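You operate a simulated robot arm through the tools that you are given. There is no shell and no other tool. Be economical: measure what you need, move in short steps, check, and stop when the job is done.

Carry out the task below with a simulated robot arm. There is one attempt and no reset: what you move stays moved.

TASK
Fix rails A and D at 5 and 105, roll the grey table against the blue one and brake it.

The check looks at the end state, three seconds after you hand in, the way a careful person would. Anything else that was tipped, shoved, dropped, spilled or broken makes it a failure.

THE ROBOT
A 7-joint arm with a two-finger gripper on a trunk, on a base that drives. Base frame: it is fixed to the floor where the robot stands at the start and does not move with it; the origin is under the middle of the robot, x ahead of it, y to its left, z up. Lengths are in m, angles in degrees, forces in N, time in s.
With the tool pointing down near the work surface it reaches from about 0.1 to 0.46 m from the robot's upright axis, wherever it stands. Its first joint turns from -143.0 to 143.0 degrees. Places, roughly: blue table [-1.1, -1.3, 0.6]; blue table brake lever [-0.9, 0.3, 0.6]; fixed rail clamp [-1.3, -0.1, 1]; green handle [0.5, -1, 1]; grey table [1, 0, 0.6]; grey table brake lever [1.4, -1.1, 0.7]; rail a [1, 0, 0.9]; rail a knob [0.6, 0, 1]; rail b knob [0.6, -0.1, 1]; rail c knob [0.6, -0.5, 1]; rail d [1, -0.7, 0.9]; rail d knob [0.6, -0.7, 1]; sliding rail clamp [-1.3, -0.5, 1]; sliding rail knob [-0.9, -0.5, 1]; small table [0.5, -5.2, 0.7]; small table brake lever [-0.1, -4.8, 0.7]. Payload 1.47 kg.
The TCP is the grasp point between the finger pads, 0.016 m short of the fingertips. In the tool frame z runs along the fingers and y along their closing line. The gripper opens to 0.087 m. The gripper's body begins 0.055 m behind the TCP.
Orientation is told as [roll, pitch, yaw] about the base's x, y, z axes, in that order, counted from this pose: with the fingers straight down and closing along the base's y, the tool's x points along the base's -x, its y along +y and its z along -z.

THE INTERFACE
- The arm moves only by the tool nudge_tool. Its argument "motion" is a list of rows, each a list of 6 numbers: the shift along the tool's x, y, z in units of 25 mm (1.0 is 25 mm), then the turn, a rotation vector about the tool's x, y, z in units of 4 degrees (1.0 is 4 degrees). In form: [[tx, ty, tz, ax, ay, az], ...]. A call has 1 to 12 rows; each row shifts and turns the commanded pose from where the row before left it, along the tool's axes as they then stand. "gripper" is the gripper command, from -1 (shut) to 1 (fully open), values between in proportion, set as the call begins (left out, the last holds). A call with a number of a shift or a turn outside -1 to 1 is refused whole. Rows are played at 5 a second. More than 0.05 m and 8.6 degrees between two rows, or a gripper value outside its range, and nothing of the call is played. Where a pose cannot be reached the arm comes as near as it can. A force on the tool above 80 N (or 10 N above the force at the start of the call, whichever is more), or a blocked arm, ends the call early, and 0.2 s more pass. The fingers move at their own pace (about 0.045 m/s each) and stop on an object; they squeeze with about 22 N. The grip force told is the motor's: it shows also when the fingers shut on nothing. Time passes only in rows, and 0.2 s behind the last, so rows that do not move let the fingers close. It gives the time, the measured TCP pose, the force on the tool (base axes), the opening and the grip force at its end, in the units of the frame above (readings bear some noise), with the torque about the TCP (base axes, N m) and any sound that the robot's microphone picked up.
- Cameras (640 x 400 px; columns grow to the right, rows downward): "scene" is now at [0.0968, 0.0447, 1.6159]; the picture's right is [0.82, -0.58, 0.00], its down [-0.52, -0.74, -0.42] and it looks along [0.24, 0.34, -0.91] (base axes); focal length 214 px, centre (320, 200). "wrist" rides on the gripper at [0.073, 0.012, -0.09] in the tool frame; the picture's right is [-0.16, 0.99, 0.00], its down [-0.72, -0.12, -0.68] and it looks along [-0.67, -0.11, 0.73] (tool axes); focal length 247 px, centre (320, 200). There is no depth. A picture from a camera that has moved, and an enlarged one, comes with that camera's place and axes in the base frame and with its lens. The place of the scene camera against the robot may be out by one fixed shift of up to 0.012 m in any direction.
- get_image(camera): a new picture of that camera. It takes no simulated time.
- move_column(by): slides the trunk up (or, below 0, down) by that many m; the arm and the scene camera ride with it, the base frame stays. It gives what a move gives, with no picture.
- steer(legs): drives the robot by 1 to 6 legs, each [ahead, left, turn to the left] in m, m and degrees, along the robot's own axes; the way and the turn of a leg run together, so that a leg with both is an arc; at most 1.5 m and 180 degrees a leg. The arm and the cameras ride along, it lands a little off, and it stops where it bumps. It gives what a move gives.
- turn_head(pan, tilt): turns the head with the scene camera to pan (to the left, within 86 degrees either way) and tilt (down, from -29 to 69), counted from straight ahead of the robot. It gives what a move gives.
- inspect(camera, box): a new picture of the part [left, top, right, bottom] of that camera's present view, enlarged. It takes no simulated time.
- job_done(): hands the job in; it is judged then, once.

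Work in short steps. Places have to be worked out from the pictures, the camera data and where the tool is seen: move nearer, look again, correct. Check each grasp and each placing, and mend what went wrong. You have 120 turns and 90 pictures in all, those below and enlarged ones among them. Open the gripper and draw the arm clear of the work before you hand the job in, unless the task says otherwise; then end with one line.

The tools are called after ">>>" as a command line: name --pt "numbers of a row" for each row, then --argument value for the rest, lists and objects as JSON in quotes. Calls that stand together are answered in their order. nudge_tool: Moves the arm, as the interface text tells. Its arguments: {"type":"object","properties":{"motion":{"type":"array"},"gripper":{"type":"number"}},"required":["motion"]} The other tools are called the same way: move_column (by) slides the trunk up or down; steer (legs) drives the base; turn_head (pan, tilt) turns the head that bears the scene camera; get_image (camera) takes a picture; inspect (camera, box) takes an enlarged picture of a part of a camera's view; job_done () hands the job in.

At the start:

```text
clock: 0.0
eef_pos: [0.4752, -0.1517, 1.264]
ee_rot: [-0.1, 0.0, 0.0]
wrist_force: [0.2, 0.2, -0.7]
ft_torque: [0.02, -0.03, -0.01]
gripper_width: 0.087
grasp_force: 0.0
trunk travel left (down, up): [-0.981, 0.259]
robot x, y, heading: [-0.0002, -0.0045, 0.1]
head pan, tilt: [4.2, 68.8]
```

scene: 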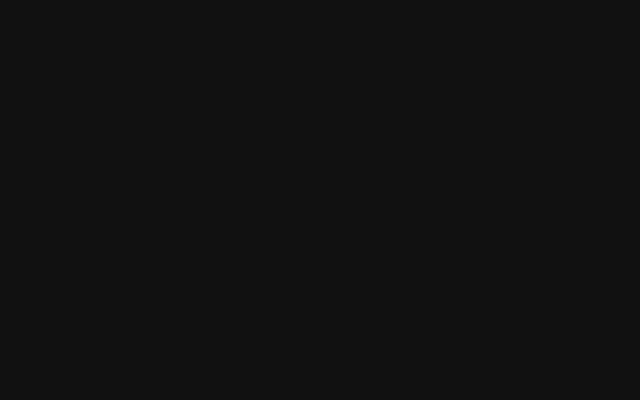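
wrist: 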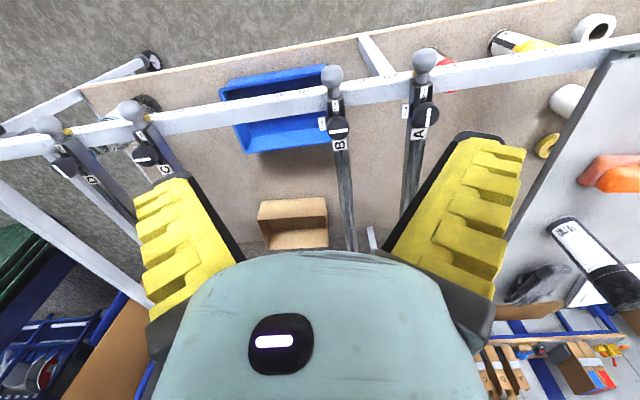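

The scene view is black, so the head is probably looking into the robot itself. I'll turn it ahead and look around.

>>> turn_head --pan 0 --tilt 35

>>> get_image --camera "scene"

```text
clock: 1.0
eef_pos: [0.4753, -0.152, 1.2626]
ee_rot: [0.0, 0.0, 0.0]
wrist_force: [0.6, -0.1, -0.8]
ft_torque: [0.0, -0.01, 0.0]
gripper_width: 0.0869
grasp_force: 0.0
trunk travel left (down, up): [-0.981, 0.259]
robot x, y, heading: [0.0023, 0.0015, 0.1]
head pan, tilt: [0.0, 35.0]
```

```text
87 pictures are left
camera scene: at [0.0972, 0.0453, 1.6165], right [0.82, -0.58, 0.0], down [-0.52, -0.74, -0.42], along [0.24, 0.35, -0.91], focal length 214 px, centre (320, 200)
```

scene: 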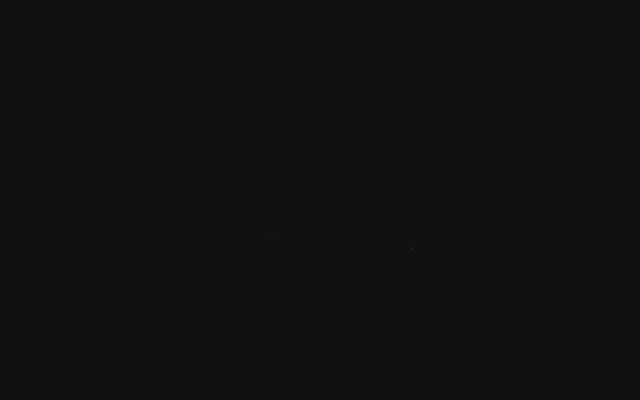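

The camera's axes did not change even though the head moved. I'll try a larger turn to see whether the camera follows at all.

>>> turn_head --pan -60 --tilt 25

>>> get_image --camera "scene"

>>> get_image --camera "wrist"

```text
clock: 2.3
eef_pos: [0.4764, -0.1519, 1.2635]
ee_rot: [0.0, -0.1, 0.1]
wrist_force: [-0.5, 0.1, 1.2]
ft_torque: [-0.03, -0.02, 0.02]
gripper_width: 0.087
grasp_force: 0.1
trunk travel left (down, up): [-0.981, 0.259]
robot x, y, heading: [0.0019, -0.0019, 0.0]
head pan, tilt: [-60.0, 25.0]
```

```text
86 pictures are left
camera scene: at [0.0975, 0.0457, 1.617], right [0.82, -0.58, 0.0], down [-0.52, -0.74, -0.43], along [0.25, 0.35, -0.9], focal length 214 px, centre (320, 200)
```

scene: 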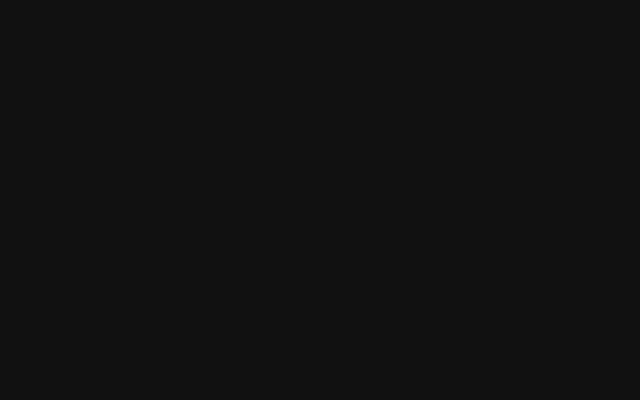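

```text
85 pictures are left
camera wrist: at [0.402, -0.1407, 1.3536], right [0.16, 0.99, 0.0], down [0.72, -0.12, 0.68], along [0.67, -0.11, -0.73], focal length 247 px, centre (320, 200)
```

wrist: 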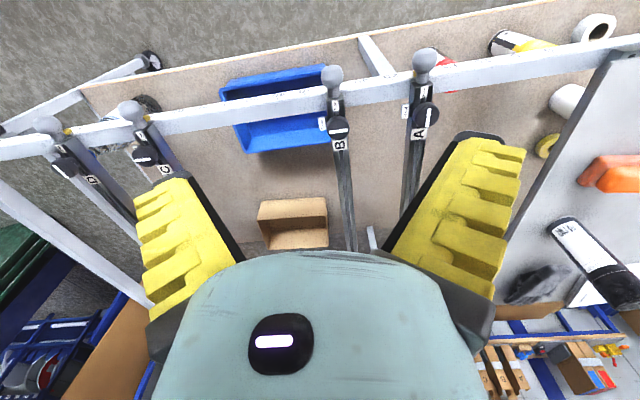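

The scene camera neither follows the head nor shows anything, so the wrist camera has to do the job. I'll raise the trunk and take a broader look.

>>> move_column --by 0.25

>>> get_image --camera "wrist"

>>> get_image --camera "scene"

```text
clock: 4.9
eef_pos: [0.4753, -0.1515, 1.5129]
ee_rot: [0.0, 0.0, 0.0]
wrist_force: [-0.1, 0.3, 1.0]
ft_torque: [0.02, -0.01, 0.01]
gripper_width: 0.0873
grasp_force: 0.0
trunk travel left (down, up): [-1.231, 0.009]
robot x, y, heading: [0.0019, -0.002, -0.2]
head pan, tilt: [-60.0, 25.0]
```

```text
84 pictures are left
camera wrist: at [0.4019, -0.1408, 1.6036], right [0.16, 0.99, 0.0], down [0.72, -0.12, 0.68], along [0.67, -0.11, -0.73], focal length 247 px, centre (320, 200)
```

wrist: 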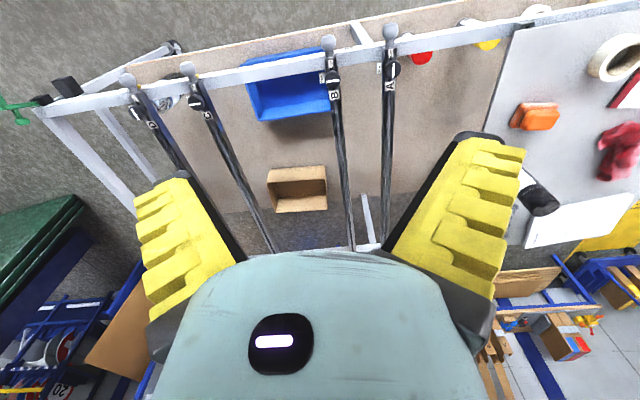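

```text
83 pictures are left
camera scene: at [0.0979, 0.0466, 1.8678], right [0.82, -0.57, 0.0], down [-0.52, -0.73, -0.44], along [0.25, 0.36, -0.9], focal length 214 px, centre (320, 200)
```

scene: 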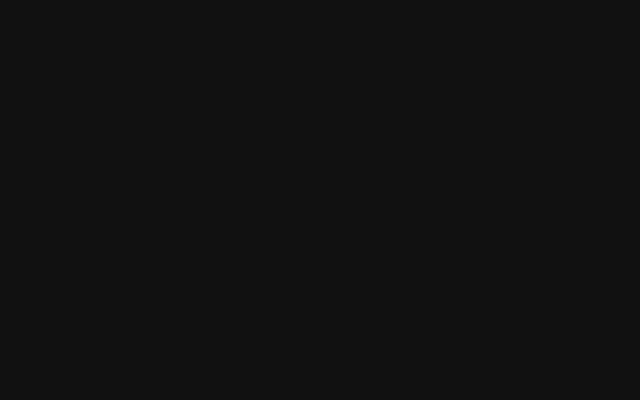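

The rails run away from me off a front bar, with the green handle at the far right end. I'll enlarge the bar to look for a scale.

>>> inspect --camera "wrist" --box '[260, 0, 460, 125]'

>>> inspect --camera "wrist" --box '[0, 50, 260, 212]'

```text
3.20 times, centred on (360, 62) of wrist
camera zoom: at [0.4019, -0.1408, 1.6036], right [0.16, 0.99, 0.0], down [0.72, -0.12, 0.68], along [0.67, -0.11, -0.73], focal length 790 px, centre (192, 640)
```

zoom: 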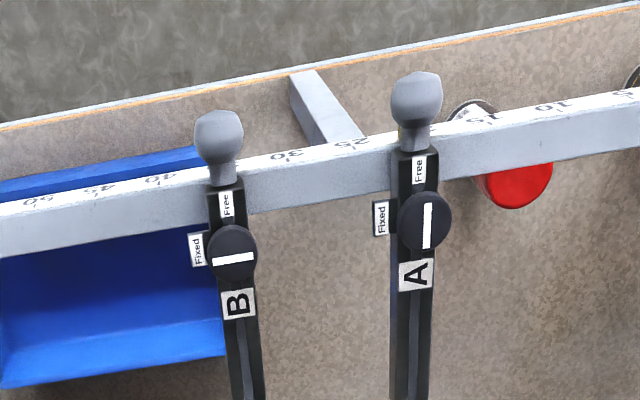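

```text
2.46 times, centred on (130, 131) of wrist
camera zoom: at [0.4019, -0.1408, 1.6036], right [0.16, 0.99, 0.0], down [0.72, -0.12, 0.68], along [0.67, -0.11, -0.73], focal length 608 px, centre (788, 370)
```

zoom: 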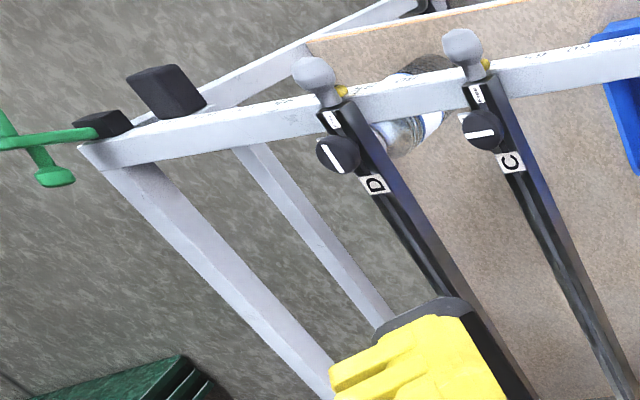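

The knobs point either to "Free" (along the rail) or "Fixed" (across it). A is free at about 21 and B is fixed, and the numbers grow toward -y. I'll drive a bit closer and lower the trunk to study A's handle, knob and index.

>>> steer --legs '[[0.1, 0.12, 0]]'

>>> move_column --by -0.25

>>> nudge_tool --pt "1 0 0 0 0 0" --pt "1 0 0 0 0 0" --pt "1 0 0 0 0 0" --pt "1 0 0 0 0 0"

>>> get_image --camera "wrist"

```text
clock: 6.3
eef_pos: [0.5753, -0.0322, 1.5131]
ee_rot: [-0.1, -0.1, 0.2]
wrist_force: [0.0, -0.6, 0.2]
ft_torque: [-0.02, 0.01, 0.0]
gripper_width: 0.0869
grasp_force: 0.0
trunk travel left (down, up): [-1.231, 0.009]
robot x, y, heading: [0.0965, 0.1183, 0.4]
head pan, tilt: [-60.0, 25.0]
```

```text
clock: 8.8
eef_pos: [0.5759, -0.0324, 1.2634]
ee_rot: [0.1, 0.0, 0.1]
wrist_force: [0.0, 0.7, 0.0]
ft_torque: [0.05, 0.05, 0.01]
gripper_width: 0.0871
grasp_force: 0.0
trunk travel left (down, up): [-0.981, 0.259]
robot x, y, heading: [0.1016, 0.1187, 0.2]
head pan, tilt: [-60.0, 25.0]
```

```text
clock: 9.8
eef_pos: [0.5311, -0.0337, 1.2625]
ee_rot: [0.2, 0.2, 0.2]
wrist_force: [-0.2, 0.5, 0.1]
ft_torque: [-0.03, 0.03, 0.03]
gripper_width: 0.0868
grasp_force: 0.0
out of reach, approached as far as the arm can: row 2, 3, 4
trunk travel left (down, up): [-0.981, 0.259]
robot x, y, heading: [0.1018, 0.1163, 0.4]
head pan, tilt: [-60.0, 25.0]
```

```text
80 pictures are left
camera wrist: at [0.4583, -0.0235, 1.3536], right [0.16, 0.99, 0.0], down [0.73, -0.12, 0.68], along [0.67, -0.1, -0.74], focal length 247 px, centre (320, 200)
```

wrist: 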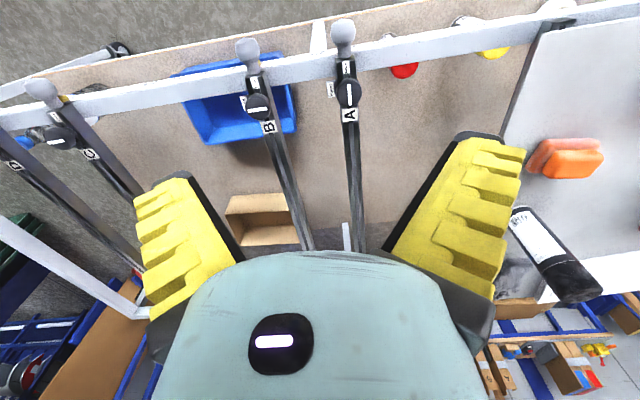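

A is now in a good place in view, so I'll enlarge its head and the scale.

>>> inspect --camera "wrist" --box '[290, 10, 450, 110]'

>>> inspect --camera "wrist" --box '[440, 0, 640, 125]'

```text
4.00 times, centred on (370, 60) of wrist
camera zoom: at [0.4583, -0.0235, 1.3536], right [0.16, 0.99, 0.0], down [0.73, -0.12, 0.68], along [0.67, -0.1, -0.74], focal length 988 px, centre (120, 760)
```

zoom: 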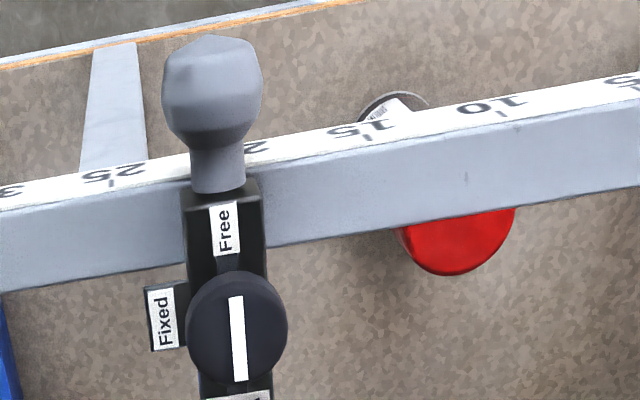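

```text
3.20 times, centred on (540, 62) of wrist
camera zoom: at [0.4583, -0.0235, 1.3536], right [0.16, 0.99, 0.0], down [0.73, -0.12, 0.68], along [0.67, -0.1, -0.74], focal length 790 px, centre (-384, 640)
```

zoom: 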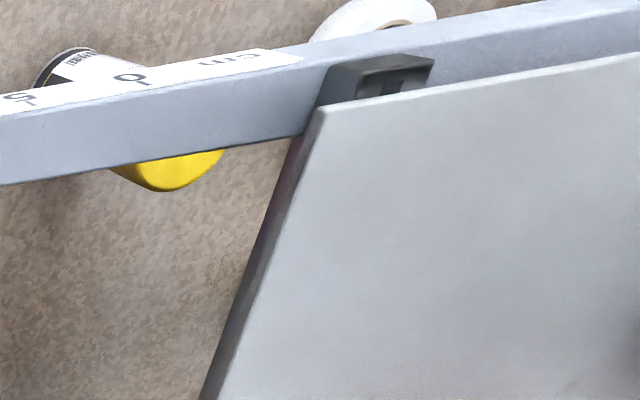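

By triangulating, A's handle head is at about (0.526, 0.003, 0.93) and its knob at about (0.598, 0.003, 0.963). The scale line follows y ≈ 0.2105 − 0.01·s, so A stands near 20.7 and mark 5 is at y ≈ 0.161. I'll go above the handle, partly by lowering the trunk.

>>> move_column --by -0.2

>>> nudge_tool --pt "0 0.75 0 0 0 0" --pt "0 0.75 0 0 0 0" --pt "0 0 0 0 0 0" --gripper 1

>>> get_image --camera "wrist"

```text
clock: 12.0
eef_pos: [0.5327, -0.0343, 1.0629]
ee_rot: [0.1, 0.3, 0.1]
wrist_force: [0.1, 0.8, -0.3]
ft_torque: [0.0, -0.01, -0.01]
gripper_width: 0.0868
grasp_force: 0.2
trunk travel left (down, up): [-0.781, 0.459]
robot x, y, heading: [0.1018, 0.1209, -0.1]
head pan, tilt: [-60.0, 25.0]
```

```text
clock: 12.8
eef_pos: [0.5326, -0.0335, 1.0618]
ee_rot: [0.1, 0.2, 0.1]
wrist_force: [-0.4, -0.8, -0.1]
ft_torque: [-0.01, -0.02, 0.02]
gripper_width: 0.0868
grasp_force: 0.0
out of reach, approached as far as the arm can: row 1, 2
trunk travel left (down, up): [-0.781, 0.459]
robot x, y, heading: [0.0985, 0.1185, 0.2]
head pan, tilt: [-60.0, 25.0]
```

```text
77 pictures are left
camera wrist: at [0.4584, -0.0235, 1.1536], right [0.16, 0.99, 0.0], down [0.73, -0.12, 0.68], along [0.67, -0.1, -0.74], focal length 247 px, centre (320, 200)
```

wrist: 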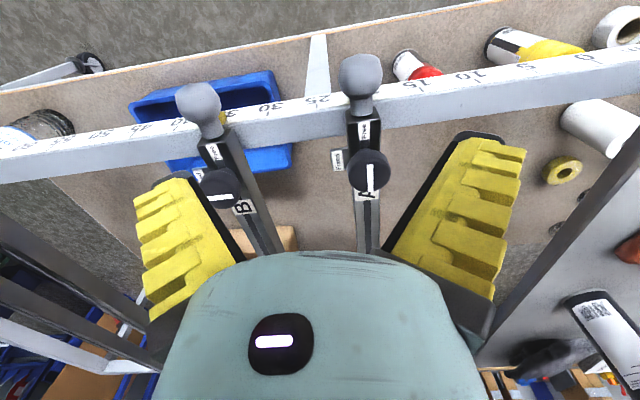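

The inward moves seem to be limited at this height relative to the trunk. I'll test by lowering the tool a little and moving it back out, to bring the commanded pose back into reach.

>>> nudge_tool --pt "-1 0 0 0 0 0" --pt "-1 0 0 0 0 0" --pt "0 0 0 0 0 0"

>>> nudge_tool --pt "0 0 1 0 0 0" --pt "0 0 0 0 0 0"

```text
clock: 13.6
eef_pos: [0.5818, -0.0341, 1.0638]
ee_rot: [0.2, 0.3, 0.1]
wrist_force: [-0.4, 0.3, 0.2]
ft_torque: [-0.04, 0.0, 0.01]
gripper_width: 0.0871
grasp_force: 0.1
trunk travel left (down, up): [-0.781, 0.459]
robot x, y, heading: [0.0951, 0.1208, 0.3]
head pan, tilt: [-60.0, 25.0]
```

```text
clock: 14.2
eef_pos: [0.5812, -0.0345, 1.0376]
ee_rot: [0.1, 0.1, 0.1]
wrist_force: [0.1, 0.0, 0.2]
ft_torque: [-0.03, 0.0, 0.01]
gripper_width: 0.0873
grasp_force: 0.0
trunk travel left (down, up): [-0.781, 0.459]
robot x, y, heading: [0.1022, 0.1209, 0.1]
head pan, tilt: [-60.0, 25.0]
```

The hand needs to be lower relative to the trunk. I'll raise the trunk 0.25 and lower the hand by the same, then move inward.

>>> move_column --by 0.25

>>> nudge_tool --pt "0 0 1 0 0 0" --pt "0 0 1 0 0 0" --pt "0 0 1 0 0 0" --pt "0 0 1 0 0 0" --pt "0 0 1 0 0 0" --pt "0 0 1 0 0 0" --pt "0 0 1 0 0 0" --pt "0 0 1 0 0 0" --pt "1 0 0 0 0 0" --pt "1 0 0 0 0 0" --pt "0.2 0.7 0 0 0 0" --pt "0 0.78 0 0 0 0"

```text
clock: 16.8
eef_pos: [0.582, -0.0333, 1.2884]
ee_rot: [0.1, 0.2, 0.1]
wrist_force: [-0.5, -0.2, 0.4]
ft_torque: [-0.01, 0.0, -0.02]
gripper_width: 0.0872
grasp_force: 0.0
trunk travel left (down, up): [-1.031, 0.209]
robot x, y, heading: [0.0979, 0.1193, 0.1]
head pan, tilt: [-60.0, 25.0]
```

```text
clock: 19.4
eef_pos: [0.5241, 0.0024, 1.0894]
ee_rot: [0.0, 0.1, -0.1]
wrist_force: [-0.4, -0.2, 0.2]
ft_torque: [0.01, 0.01, -0.03]
gripper_width: 0.0873
grasp_force: 0.0
trunk travel left (down, up): [-1.031, 0.209]
robot x, y, heading: [0.0982, 0.1193, 0.1]
head pan, tilt: [-60.0, 25.0]
```

I'm above the handle at z 1.089. I'll descend 0.1 m and look.

>>> nudge_tool --pt "0 0 1 0 0 0" --pt "0 0 1 0 0 0" --pt "0 0 1 0 0 0" --pt "0 0 1 0 0 0" --pt "0 0 0 0 0 0"

>>> get_image --camera "wrist"

```text
clock: 20.6
eef_pos: [0.5256, 0.0035, 0.9872]
ee_rot: [0.1, 0.2, 0.2]
wrist_force: [-0.1, -1.1, 0.5]
ft_torque: [-0.01, 0.01, 0.0]
gripper_width: 0.0871
grasp_force: 0.1
trunk travel left (down, up): [-1.031, 0.209]
robot x, y, heading: [0.098, 0.1241, 0.1]
head pan, tilt: [-60.0, 25.0]
```

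```text
76 pictures are left
camera wrist: at [0.4523, 0.0144, 1.0782], right [0.15, 0.99, 0.0], down [0.73, -0.11, 0.68], along [0.67, -0.1, -0.73], focal length 247 px, centre (320, 200)
```

wrist: 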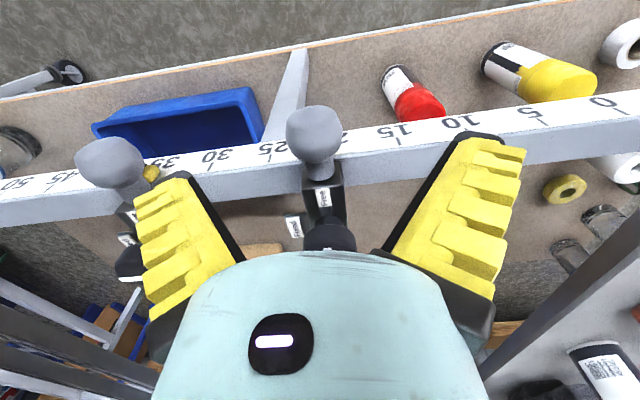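

The handle is centred between the fingers at about (0.525, 0, 0.93). I'll descend to z 0.93 with a slight step back in x, then close.

>>> nudge_tool --pt "0.2 -0.08 0.8 0 0 0" --pt "0 0 0.8 0 0 0" --pt "0 0 0.6 0 0 0" --pt "0 0 0 0 0 0"

>>> nudge_tool --pt "0 0 0 0 0 0" --pt "0 0 0 0 0 0" --pt "0 0 0 0 0 0" --pt "0 0 0 0 0 0" --pt "0 0 0 0 0 0" --gripper -1

>>> get_image --camera "wrist"

```text
clock: 21.6
eef_pos: [0.5159, 0.002, 0.9552]
ee_rot: [0.1, 0.2, 0.1]
wrist_force: [0.9, 0.7, -0.3]
ft_torque: [0.04, 0.02, 0.02]
gripper_width: 0.0869
grasp_force: 0.1
out of reach, approached as far as the arm can: row 2, 3
trunk travel left (down, up): [-1.031, 0.209]
robot x, y, heading: [0.1021, 0.1211, 0.0]
head pan, tilt: [-60.0, 25.0]
```

```text
clock: 22.8
eef_pos: [0.5187, 0.0018, 0.9542]
ee_rot: [0.0, 0.1, 0.2]
wrist_force: [-5.9, -3.8, 24.1]
ft_torque: [-0.11, 0.62, -0.03]
gripper_width: 0.0226
grasp_force: 30.3
trunk travel left (down, up): [-1.031, 0.209]
robot x, y, heading: [0.1019, 0.1185, 0.1]
head pan, tilt: [-60.0, 25.0]
```

```text
75 pictures are left
camera wrist: at [0.4442, 0.012, 1.0463], right [0.16, 0.99, 0.0], down [0.73, -0.11, 0.68], along [0.67, -0.11, -0.74], focal length 247 px, centre (320, 200)
```

wrist: 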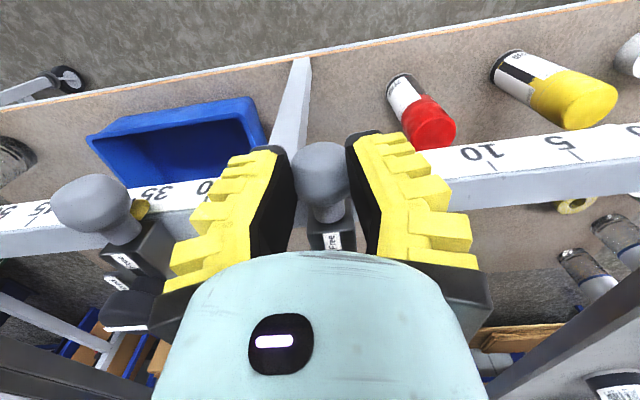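

I only caught the rounded top of the handle, because the arm ran out of downward reach. I'll open, lower the trunk 0.03, and grip again.

>>> nudge_tool --pt "0 0 0 0 0 0" --pt "0 0 0 0 0 0" --pt "-0.2 0 0 0 0 0" --pt "0 0 0 0 0 0" --gripper 1

>>> move_column --by -0.03

>>> nudge_tool --pt "0 0 0 0 0 0" --pt "0 0 0 0 0 0" --pt "0 0 0 0 0 0" --pt "0 0 0 0 0 0" --pt "0 0 0 0 0 0" --gripper -1

```text
clock: 23.8
eef_pos: [0.5218, 0.0033, 0.9563]
ee_rot: [0.1, 0.1, 0.0]
wrist_force: [-0.4, -0.9, 0.7]
ft_torque: [-0.03, -0.02, -0.03]
gripper_width: 0.0869
grasp_force: 0.1
trunk travel left (down, up): [-1.031, 0.209]
robot x, y, heading: [0.0984, 0.1187, 0.3]
head pan, tilt: [-60.0, 25.0]
```

```text
clock: 24.6
eef_pos: [0.5223, 0.0036, 0.9266]
ee_rot: [0.0, 0.2, 0.2]
wrist_force: [-0.1, -0.5, 0.2]
ft_torque: [0.03, 0.01, -0.02]
gripper_width: 0.0873
grasp_force: 0.0
trunk travel left (down, up): [-1.001, 0.239]
robot x, y, heading: [0.1, 0.1217, 0.3]
head pan, tilt: [-60.0, 25.0]
```

```text
clock: 25.8
eef_pos: [0.5222, 0.0039, 0.926]
ee_rot: [0.2, 0.1, 0.1]
wrist_force: [5.2, -4.2, -10.7]
ft_torque: [0.08, 0.84, -0.1]
gripper_width: 0.0283
grasp_force: 30.5
trunk travel left (down, up): [-1.001, 0.239]
robot x, y, heading: [0.0992, 0.1197, 0.0]
head pan, tilt: [-60.0, 25.0]
```

It's gripped at 28 mm. I'll slide A toward +y a short step and watch the forces.

>>> nudge_tool --pt "0 0.5 0 0 0 0" --pt "0 0.5 0 0 0 0" --pt "0 0.5 0 0 0 0" --pt "0 0.5 0 0 0 0" --pt "0 0 0 0 0 0"

>>> get_image --camera "wrist"

```text
clock: 26.9
eef_pos: [0.5226, 0.0541, 0.9256]
ee_rot: [0.2, 0.1, 0.2]
wrist_force: [13.3, -1.4, -33.7]
ft_torque: [0.06, -0.12, -0.23]
gripper_width: 0.0286
grasp_force: 29.8
trunk travel left (down, up): [-1.001, 0.239]
robot x, y, heading: [0.1051, 0.1217, 0.2]
head pan, tilt: [-60.0, 25.0]
```

```text
74 pictures are left
camera wrist: at [0.4488, 0.0651, 1.0168], right [0.16, 0.99, 0.0], down [0.73, -0.12, 0.68], along [0.67, -0.1, -0.73], focal length 247 px, centre (320, 200)
```

wrist: 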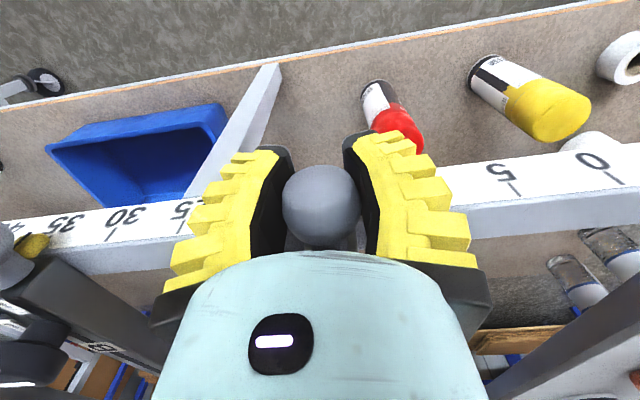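

It slides fine. I'll ease the vertical load and move it on to y ≈ 0.13. Rail B shows a yellow pointer beside its head, so I need to see A's pointer before making the final placement.

>>> nudge_tool --pt "0 0.6 0.1 0 0 0" --pt "0 0.6 0 0 0 0" --pt "0 0.6 0 0 0 0" --pt "0 0.6 0 0 0 0" --pt "0 0.6 0 0 0 0" --pt "0 0 0 0 0 0"

>>> inspect --camera "wrist" --box '[0, 100, 640, 400]'

```text
clock: 28.4
eef_pos: [0.5226, 0.1285, 0.924]
ee_rot: [0.1, 0.2, 0.2]
wrist_force: [8.6, -2.2, -12.2]
ft_torque: [0.06, 0.46, -0.19]
gripper_width: 0.0293
grasp_force: 30.2
trunk travel left (down, up): [-1.001, 0.239]
robot x, y, heading: [0.0996, 0.1211, 0.2]
head pan, tilt: [-60.0, 25.0]
```

```text
1.00 times, centred on (320, 250) of wrist (not enlarged: the box is as wide or as high as the picture)
camera zoom: at [0.4491, 0.139, 1.0142], right [0.15, 0.99, 0.0], down [0.73, -0.11, 0.68], along [0.67, -0.1, -0.73], focal length 247 px, centre (320, 150)
```

zoom: 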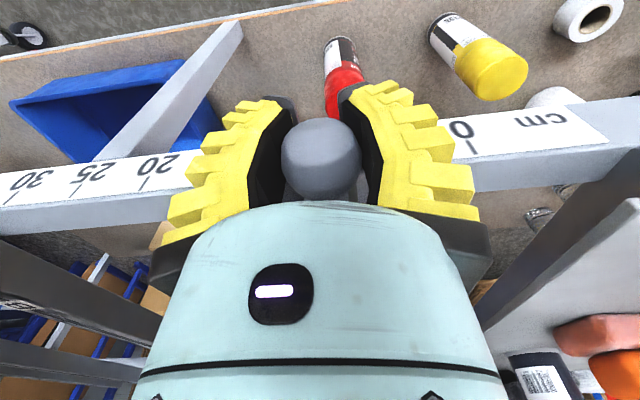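

I'll open, lift, and shift toward +y so I can see A's pointer from the side.

>>> nudge_tool --pt "0 0 0 0 0 0" --pt "0 0 0 0 0 0" --pt "0 0 0 0 0 0" --pt "0 0 -0.8 0 0 0" --pt "0 0 -0.8 0 0 0" --pt "0 0 -0.8 0 0 0" --pt "0 0 -0.8 0 0 0" --pt "0 1 0 0 0 0" --pt "0 1 0 0 0 0" --pt "0 1 0 0 0 0" --pt "0 1 0 0 0 0" --pt "0 0 0 0 0 0" --gripper 1

>>> get_image --camera "wrist"

```text
clock: 30.9
eef_pos: [0.5216, 0.228, 1.0053]
ee_rot: [0.1, 0.2, 0.2]
wrist_force: [-0.5, 1.0, 0.0]
ft_torque: [-0.02, -0.04, 0.0]
gripper_width: 0.087
grasp_force: 0.0
trunk travel left (down, up): [-1.001, 0.239]
robot x, y, heading: [0.0988, 0.1197, 0.3]
head pan, tilt: [-60.0, 25.0]
```

```text
72 pictures are left
camera wrist: at [0.4483, 0.239, 1.0956], right [0.15, 0.99, 0.0], down [0.73, -0.11, 0.68], along [0.67, -0.1, -0.73], focal length 247 px, centre (320, 200)
```

wrist: 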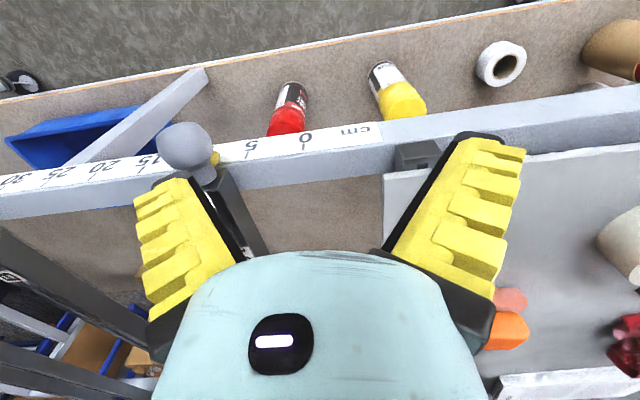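

>>> inspect --camera "wrist" --box '[130, 100, 290, 200]'

```text
4.00 times, centred on (210, 150) of wrist
camera zoom: at [0.4483, 0.239, 1.0956], right [0.15, 0.99, 0.0], down [0.73, -0.11, 0.68], along [0.67, -0.1, -0.73], focal length 988 px, centre (760, 400)
```

zoom: 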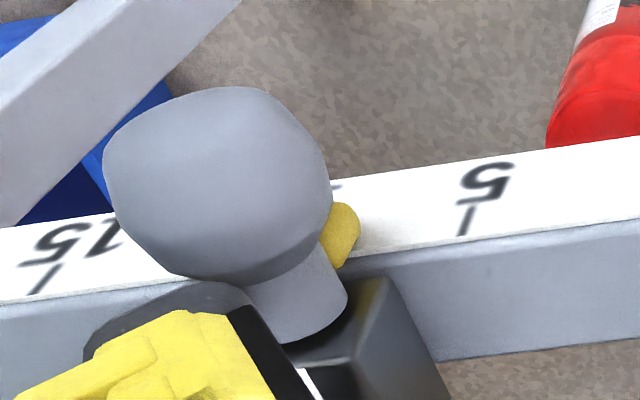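

The pointer sits under the head, close to the rail centre line (y ≈ 0.13), and the 5 tick is at y ≈ 0.162. I'll grip again and move on by 0.032.

>>> nudge_tool --pt "0 -1 0 0 0 0" --pt "0 -1 0 0 0 0" --pt "0 -1 0 0 0 0" --pt "0 -1 0 0 0 0" --pt "0 0 0.8 0 0 0" --pt "0 0 0.8 0 0 0" --pt "0 0 0.8 0 0 0" --pt "0 0 0.8 0 0 0" --pt "0 0 0 0 0 0"

>>> nudge_tool --pt "0 0 0 0 0 0" --pt "0 0 0 0 0 0" --pt "0 0 0 0 0 0" --pt "0 0 0 0 0 0" --pt "0 0.65 0 0 0 0" --pt "0 0.65 0 0 0 0" --pt "0 0 0 0 0 0" --pt "0 0 0 0 0 0" --gripper -1

```text
clock: 33.0
eef_pos: [0.5226, 0.1294, 0.9245]
ee_rot: [0.2, 0.1, 0.2]
wrist_force: [-0.3, -0.3, 0.3]
ft_torque: [0.01, -0.01, -0.02]
gripper_width: 0.087
grasp_force: 0.1
trunk travel left (down, up): [-1.001, 0.239]
robot x, y, heading: [0.1009, 0.1178, 0.3]
head pan, tilt: [-60.0, 25.0]
```

```text
clock: 34.8
eef_pos: [0.5226, 0.1594, 0.9234]
ee_rot: [0.1, 0.1, 0.1]
wrist_force: [14.1, -1.5, -34.2]
ft_torque: [0.13, 0.52, -0.26]
gripper_width: 0.0266
grasp_force: 30.2
trunk travel left (down, up): [-1.001, 0.239]
robot x, y, heading: [0.1007, 0.1195, 0.1]
head pan, tilt: [-60.0, 25.0]
```

I'll open, lift, back away 0.22 m, and pitch the tool up so the camera looks nearly level at the scale.

>>> nudge_tool --pt "0 0 0 0 0 0" --pt "0 0 0 0 0 0" --pt "0 0 0 0 0 0" --pt "0 0 -0.8 0 0 0" --pt "0 0 -0.8 0 0 0" --pt "0 0 -0.8 0 0 0" --pt "0 0 -0.8 0 0 0" --pt "0 0 0 0 0 0" --gripper 1

>>> steer --legs '[[-0.2, 0.0, 0]]'

>>> nudge_tool --pt "0 0 0 0 -1 0" --pt "0 0 0 0 -1 0" --pt "0 0 0 0 -1 0" --pt "0 0 0 0 -1 0" --pt "0 0 0 0 -1 0" --pt "0 0 0 0 -1 0" --pt "0 0 0 0 -1 0" --pt "0 0 0 0 -1 0" --pt "0 0 0 0 -1 0"

>>> get_image --camera "wrist"

```text
clock: 36.5
eef_pos: [0.521, 0.1609, 1.0032]
ee_rot: [0.1, 0.2, 0.1]
wrist_force: [0.3, -1.1, -0.4]
ft_torque: [-0.02, 0.01, -0.03]
gripper_width: 0.0869
grasp_force: 0.0
trunk travel left (down, up): [-1.001, 0.239]
robot x, y, heading: [0.0989, 0.1201, 0.3]
head pan, tilt: [-60.0, 25.0]
```

```text
clock: 38.1
eef_pos: [0.3204, 0.1589, 1.0035]
ee_rot: [0.1, 0.2, -0.1]
wrist_force: [0.5, -0.7, 0.6]
ft_torque: [-0.03, -0.02, -0.03]
gripper_width: 0.0871
grasp_force: 0.3
trunk travel left (down, up): [-1.001, 0.239]
robot x, y, heading: [-0.1005, 0.1223, 0.0]
head pan, tilt: [-60.0, 25.0]
```

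```text
clock: 40.1
eef_pos: [0.3212, 0.1595, 1.0037]
ee_rot: [0.0, -35.8, 0.0]
wrist_force: [0.5, -0.1, 0.9]
ft_torque: [-0.04, 0.0, 0.01]
gripper_width: 0.087
grasp_force: 0.1
trunk travel left (down, up): [-1.001, 0.239]
robot x, y, heading: [-0.0971, 0.1198, -0.1]
head pan, tilt: [-60.0, 25.0]
```

```text
70 pictures are left
camera wrist: at [0.2091, 0.1704, 1.0346], right [0.13, 0.99, 0.09], down [0.19, -0.12, 0.98], along [0.97, -0.11, -0.2], focal length 247 px, centre (320, 200)
```

wrist: 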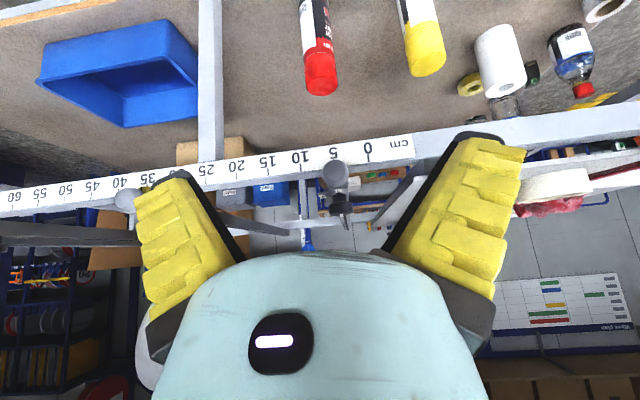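

>>> inspect --camera "wrist" --box '[280, 130, 392, 200]'

>>> inspect --camera "wrist" --box '[300, 140, 364, 180]'

```text
5.71 times, centred on (336, 165) of wrist
camera zoom: at [0.2091, 0.1704, 1.0346], right [0.13, 0.99, 0.09], down [0.19, -0.12, 0.98], along [0.97, -0.11, -0.2], focal length 1411 px, centre (229, 400)
```

zoom: 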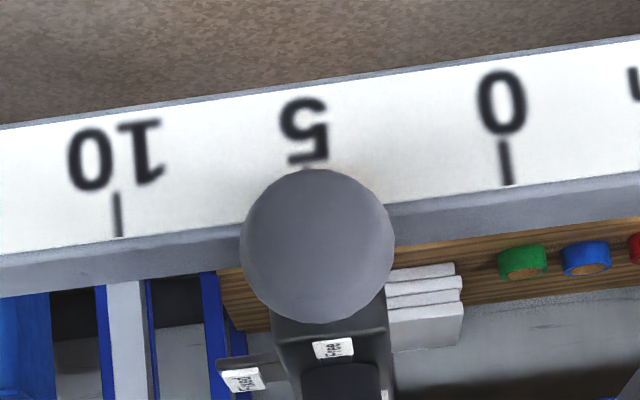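

```text
10.00 times, centred on (332, 160) of wrist
camera zoom: at [0.2091, 0.1704, 1.0346], right [0.13, 0.99, 0.09], down [0.19, -0.12, 0.98], along [0.97, -0.11, -0.2], focal length 2470 px, centre (200, 600)
```

zoom: 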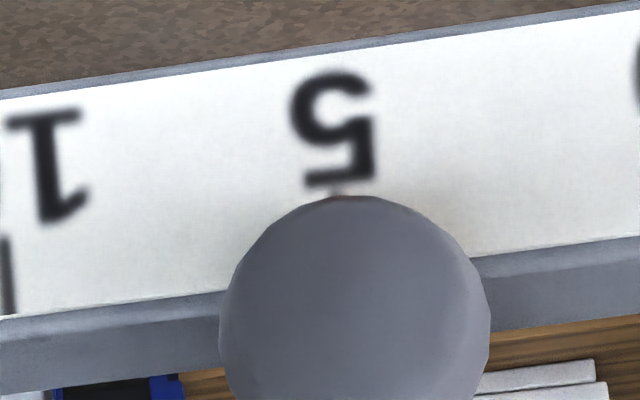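

The head lines up with the 5 mark to within about 1 mm. Next I'll set the tool upright again, drive forward and look down at A's knob from the −y side, which also checks the pointer's offset.

>>> nudge_tool --pt "0 0 0 0 1 0" --pt "0 0 0 0 1 0" --pt "0 0 0 0 1 0" --pt "0 0 0 0 1 0" --pt "0 0 0 0 1 0" --pt "0 0 0 0 1 0" --pt "0 0 0 0 1 0" --pt "0 0 0 0 1 0" --pt "0 0 0 0 1 0" --pt "0 0 -1 0 0 0" --pt "0 0 -1 0 0 0"

>>> steer --legs '[[0.26, -0.06, 0]]'

>>> get_image --camera "wrist"

```text
clock: 42.5
eef_pos: [0.3214, 0.1589, 1.0533]
ee_rot: [0.1, 0.3, 0.1]
wrist_force: [0.3, 0.4, 0.6]
ft_torque: [0.02, 0.0, 0.01]
gripper_width: 0.087
grasp_force: 0.0
trunk travel left (down, up): [-1.001, 0.239]
robot x, y, heading: [-0.1001, 0.1226, 0.0]
head pan, tilt: [-60.0, 25.0]
```

```text
clock: 44.5
eef_pos: [0.5805, 0.0985, 1.0531]
ee_rot: [0.1, 0.2, 0.0]
wrist_force: [-0.5, 0.8, -0.7]
ft_torque: [0.02, 0.0, 0.02]
gripper_width: 0.087
grasp_force: 0.1
trunk travel left (down, up): [-1.001, 0.239]
robot x, y, heading: [0.1595, 0.0576, -0.2]
head pan, tilt: [-60.0, 25.0]
```

```text
67 pictures are left
camera wrist: at [0.5076, 0.1099, 1.1444], right [0.16, 0.99, 0.0], down [0.73, -0.12, 0.68], along [0.67, -0.11, -0.74], focal length 247 px, centre (320, 200)
```

wrist: 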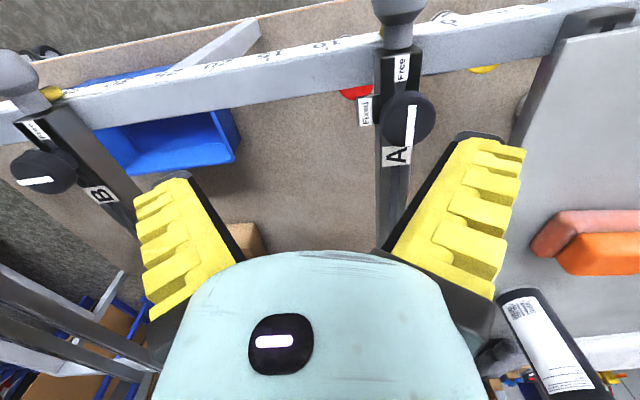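

A yellow bit also shows on the −y side of the neck, so the pointer is centred. The knob is at about (0.599, 0.162), so I'll position over it and descend most of the way.

>>> nudge_tool --pt "-0.4 0.8 0 0 0 0" --pt "-0.34 0.8 0 0 0 0" --pt "0 0.9 0 0 0 0" --pt "0 0 1 0 0 0" --pt "0 0 1 0 0 0" --pt "0 0 0.6 0 0 0" --pt "0 0 0 0 0 0"

>>> get_image --camera "wrist"

```text
clock: 46.0
eef_pos: [0.5997, 0.162, 0.9903]
ee_rot: [0.2, 0.1, 0.0]
wrist_force: [0.7, -0.6, 0.0]
ft_torque: [0.0, 0.01, 0.0]
gripper_width: 0.0871
grasp_force: 0.1
trunk travel left (down, up): [-1.001, 0.239]
robot x, y, heading: [0.1547, 0.0599, -0.1]
head pan, tilt: [-60.0, 25.0]
```

```text
66 pictures are left
camera wrist: at [0.5263, 0.1732, 1.0801], right [0.16, 0.99, 0.0], down [0.73, -0.12, 0.68], along [0.67, -0.11, -0.73], focal length 247 px, centre (320, 200)
```

wrist: 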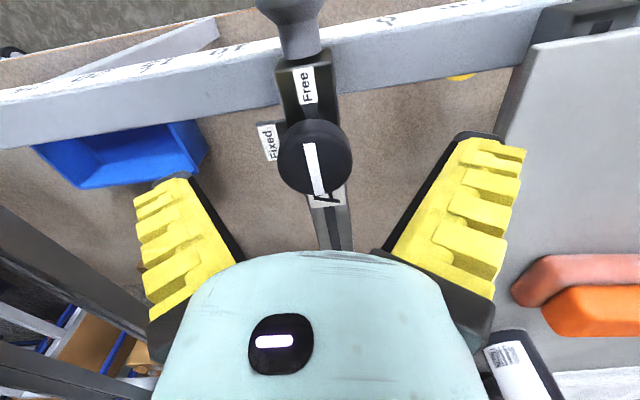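

The knob is centred at about (0.600, 0.158). I'll shift y by −3 mm, descend to z ≈ 0.957 and close.

>>> nudge_tool --pt "0 -0.12 0.7 0 0 0" --pt "0 0 0.6 0 0 0" --pt "0 0 0 0 0 0"

>>> nudge_tool --pt "0 0 0 0 0 0" --pt "0 0 0 0 0 0" --pt "0 0 0 0 0 0" --pt "0 0 0 0 0 0" --pt "0 0 0 0 0 0" --gripper -1

>>> get_image --camera "wrist"

```text
clock: 46.9
eef_pos: [0.6001, 0.1596, 0.9558]
ee_rot: [0.2, 0.2, 0.0]
wrist_force: [1.0, -0.2, -0.1]
ft_torque: [-0.01, 0.01, 0.0]
gripper_width: 0.087
grasp_force: 0.0
trunk travel left (down, up): [-1.001, 0.239]
robot x, y, heading: [0.1572, 0.0579, 0.3]
head pan, tilt: [-60.0, 25.0]
```

```text
clock: 48.0
eef_pos: [0.599, 0.1615, 0.9563]
ee_rot: [0.3, 0.2, -0.1]
wrist_force: [-0.5, 2.7, 2.1]
ft_torque: [-0.28, -0.12, -0.08]
gripper_width: 0.0295
grasp_force: 29.6
trunk travel left (down, up): [-1.001, 0.239]
robot x, y, heading: [0.161, 0.0587, 0.0]
head pan, tilt: [-60.0, 25.0]
```

```text
65 pictures are left
camera wrist: at [0.5259, 0.171, 1.0475], right [0.16, 0.99, 0.0], down [0.73, -0.12, 0.68], along [0.67, -0.11, -0.74], focal length 247 px, centre (320, 200)
```

wrist: 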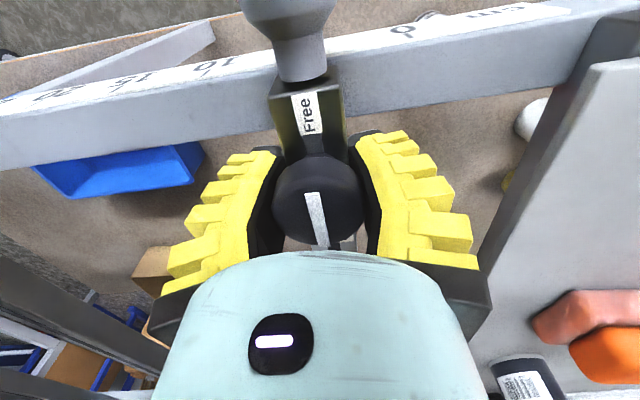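

Now the knob is gripped. I'll turn it counter-clockwise as seen from above (−z in the tool frame), from −x toward −y, in a first small part.

>>> nudge_tool --pt "0 0 0 0 0 -1" --pt "0 0 0 0 0 -1" --pt "0 0 0 0 0 -1" --pt "0 0 0 0 0 -1" --pt "0 0 0 0 0 -1" --pt "0 0 0 0 0 -1"

>>> get_image --camera "wrist"

```text
clock: 49.5
eef_pos: [0.5999, 0.1582, 0.9556]
ee_rot: [0.1, 0.0, 24.0]
wrist_force: [0.6, 0.2, 5.0]
ft_torque: [0.02, 0.02, -1.47]
gripper_width: 0.036
grasp_force: 30.2
trunk travel left (down, up): [-1.001, 0.239]
robot x, y, heading: [0.1574, 0.0611, -0.1]
head pan, tilt: [-60.0, 25.0]
```

```text
64 pictures are left
camera wrist: at [0.5282, 0.1393, 1.0472], right [-0.26, 0.97, 0.0], down [0.71, 0.19, 0.68], along [0.66, 0.18, -0.73], focal length 247 px, centre (320, 200)
```

wrist: 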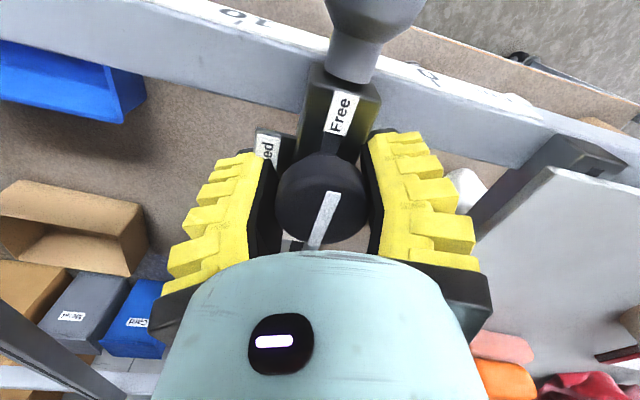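

The knob did not turn: the pointer is still parallel to the rail, while the opening grew from 29.5 to 36 mm. I'll open and inspect the knob's shape.

>>> nudge_tool --pt "0 0 0 0 0 0" --pt "0 0 0 0 0 0" --pt "0 0 0 0 0 0" --pt "0 0 -0.6 0 0 0" --pt "0 0 -0.6 0 0 0" --pt "0 0 0 0 0 0" --gripper 1

>>> inspect --camera "wrist" --box '[230, 60, 422, 180]'

```text
clock: 50.9
eef_pos: [0.5999, 0.1582, 0.9874]
ee_rot: [0.2, 0.2, 24.1]
wrist_force: [0.5, 0.3, -0.4]
ft_torque: [-0.02, 0.0, 0.04]
gripper_width: 0.0868
grasp_force: 0.1
trunk travel left (down, up): [-1.001, 0.239]
robot x, y, heading: [0.1647, 0.0594, 0.1]
head pan, tilt: [-60.0, 25.0]
```

```text
3.33 times, centred on (326, 120) of wrist
camera zoom: at [0.5283, 0.1391, 1.0772], right [-0.26, 0.97, 0.0], down [0.71, 0.19, 0.68], along [0.66, 0.18, -0.73], focal length 823 px, centre (300, 467)
```

zoom: 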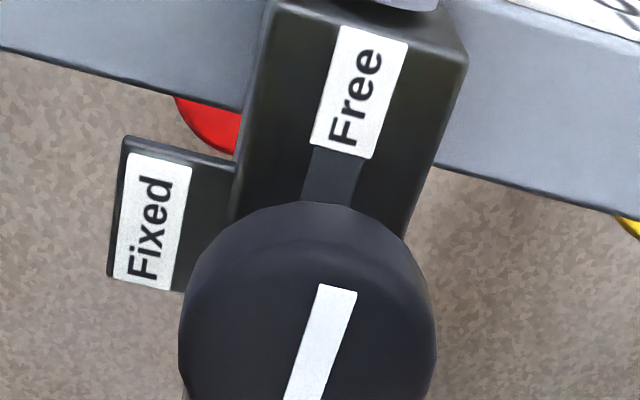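

I'll look at the whole knob enlarged from here.

>>> inspect --camera "wrist" --box '[230, 110, 422, 230]'

```text
3.33 times, centred on (326, 170) of wrist
camera zoom: at [0.5283, 0.1391, 1.0772], right [-0.26, 0.97, 0.0], down [0.71, 0.19, 0.68], along [0.66, 0.18, -0.73], focal length 823 px, centre (300, 300)
```

zoom: 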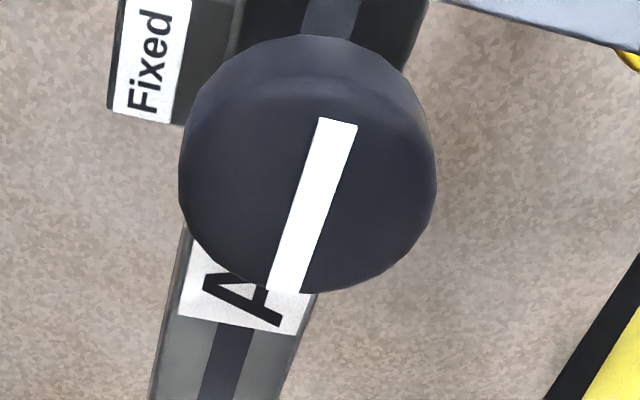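

The knob is a plain round cap, and its depth suggests the top is nearer z ≈ 0.98 and x ≈ 0.595. I'll re-grip at this yaw, centred on it and slightly higher, then try turning again in small steps.

>>> nudge_tool --pt "0.2 0 0.5 0 0 0" --pt "0 0 0.3 0 0 0" --pt "0 0 0 0 0 0"

>>> nudge_tool --pt "0 0 0 0 0 0" --pt "0 0 0 0 0 0" --pt "0 0 0 0 0 0" --pt "0 0 0 0 0 0" --pt "0 0 0 0 0 0" --gripper -1

>>> nudge_tool --pt "0 0 0 0 0 -0.5" --pt "0 0 0 0 0 -0.5" --pt "0 0 0 0 0 -0.5" --pt "0 0 0 0 0 -0.5" --pt "0 0 0 0 0 0"

>>> get_image --camera "wrist"

```text
clock: 51.6
eef_pos: [0.5966, 0.157, 0.9661]
ee_rot: [0.3, 0.1, 24.1]
wrist_force: [-0.3, 0.1, 0.0]
ft_torque: [-0.01, -0.04, 0.04]
gripper_width: 0.0869
grasp_force: 0.0
trunk travel left (down, up): [-1.001, 0.239]
robot x, y, heading: [0.1621, 0.0622, 0.1]
head pan, tilt: [-60.0, 25.0]
```

```text
clock: 52.9
eef_pos: [0.595, 0.158, 0.9666]
ee_rot: [0.3, 0.2, 24.0]
wrist_force: [-0.3, 3.8, -2.5]
ft_torque: [-0.14, 0.42, 0.01]
gripper_width: 0.0321
grasp_force: 30.1
trunk travel left (down, up): [-1.001, 0.239]
robot x, y, heading: [0.1549, 0.0592, -0.1]
head pan, tilt: [-60.0, 25.0]
```

```text
clock: 54.0
eef_pos: [0.5954, 0.1559, 0.9667]
ee_rot: [0.2, 0.1, 32.1]
wrist_force: [8.2, 1.5, -14.9]
ft_torque: [0.12, -0.12, -0.55]
gripper_width: 0.0312
grasp_force: 29.9
trunk travel left (down, up): [-1.001, 0.239]
robot x, y, heading: [0.1588, 0.061, -0.3]
head pan, tilt: [-60.0, 25.0]
```

```text
61 pictures are left
camera wrist: at [0.5272, 0.1269, 1.0569], right [-0.39, 0.92, 0.0], down [0.68, 0.29, 0.68], along [0.63, 0.27, -0.73], focal length 247 px, centre (320, 200)
```

wrist: 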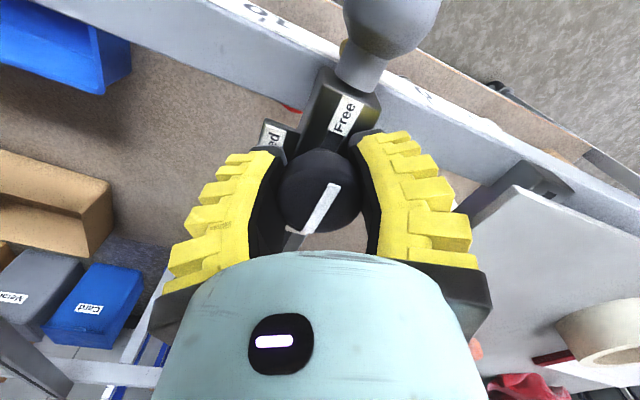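

It's slipping here too, with 0.55 N m of torque and the pointer unmoved. I'll test the opposite sense to see whether the knob yields that way.

>>> nudge_tool --pt "0 0 0 0 0 1" --pt "0 0 0 0 0 1" --pt "0 0 0 0 0 1" --pt "0 0 0 0 0 1" --pt "0 0 0 0 0 1" --pt "0 0 0 0 0 0"

>>> get_image --camera "wrist"

```text
clock: 55.5
eef_pos: [0.596, 0.1561, 0.9671]
ee_rot: [0.1, 0.0, 11.8]
wrist_force: [10.2, 1.1, -12.4]
ft_torque: [0.0, -0.02, 0.01]
gripper_width: 0.0314
grasp_force: 30.3
trunk travel left (down, up): [-1.001, 0.239]
robot x, y, heading: [0.1595, 0.0601, -0.3]
head pan, tilt: [-60.0, 25.0]
```

```text
60 pictures are left
camera wrist: at [0.5214, 0.1522, 1.057], right [-0.05, 1.0, 0.0], down [0.73, 0.04, 0.68], along [0.68, 0.04, -0.73], focal length 247 px, centre (320, 200)
```

wrist: 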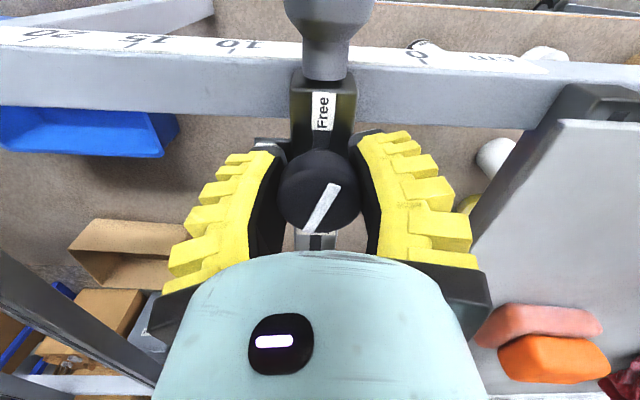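

The knob turned clockwise with the gripper, with almost no torque, while counter-clockwise was a stop. I'll carry on clockwise to 90°.

>>> nudge_tool --pt "0 0 0 0 0 1" --pt "0 0 0 0 0 1" --pt "0 0 0 0 0 1" --pt "0 0 0 0 0 1" --pt "0 0 0 0 0 1" --pt "0 0 0 0 0 1" --pt "0 0 0 0 0 1" --pt "0 0 0 0 0 1" --pt "0 0 0 0 0 1"

>>> get_image --camera "wrist"

```text
clock: 57.5
eef_pos: [0.5946, 0.1563, 0.9667]
ee_rot: [0.1, 0.1, -24.1]
wrist_force: [12.4, 1.0, -16.8]
ft_torque: [-0.07, -0.13, -0.01]
gripper_width: 0.0315
grasp_force: 29.5
trunk travel left (down, up): [-1.001, 0.239]
robot x, y, heading: [0.1589, 0.058, -0.2]
head pan, tilt: [-60.0, 25.0]
```

```text
59 pictures are left
camera wrist: at [0.5333, 0.1962, 1.0572], right [0.55, 0.84, 0.0], down [0.61, -0.4, 0.68], along [0.57, -0.37, -0.73], focal length 247 px, centre (320, 200)
```

wrist: 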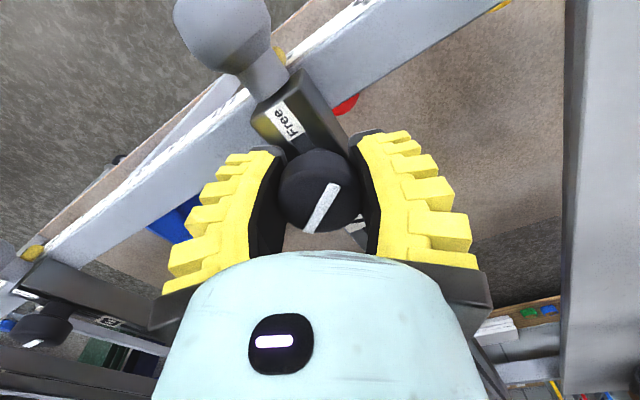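

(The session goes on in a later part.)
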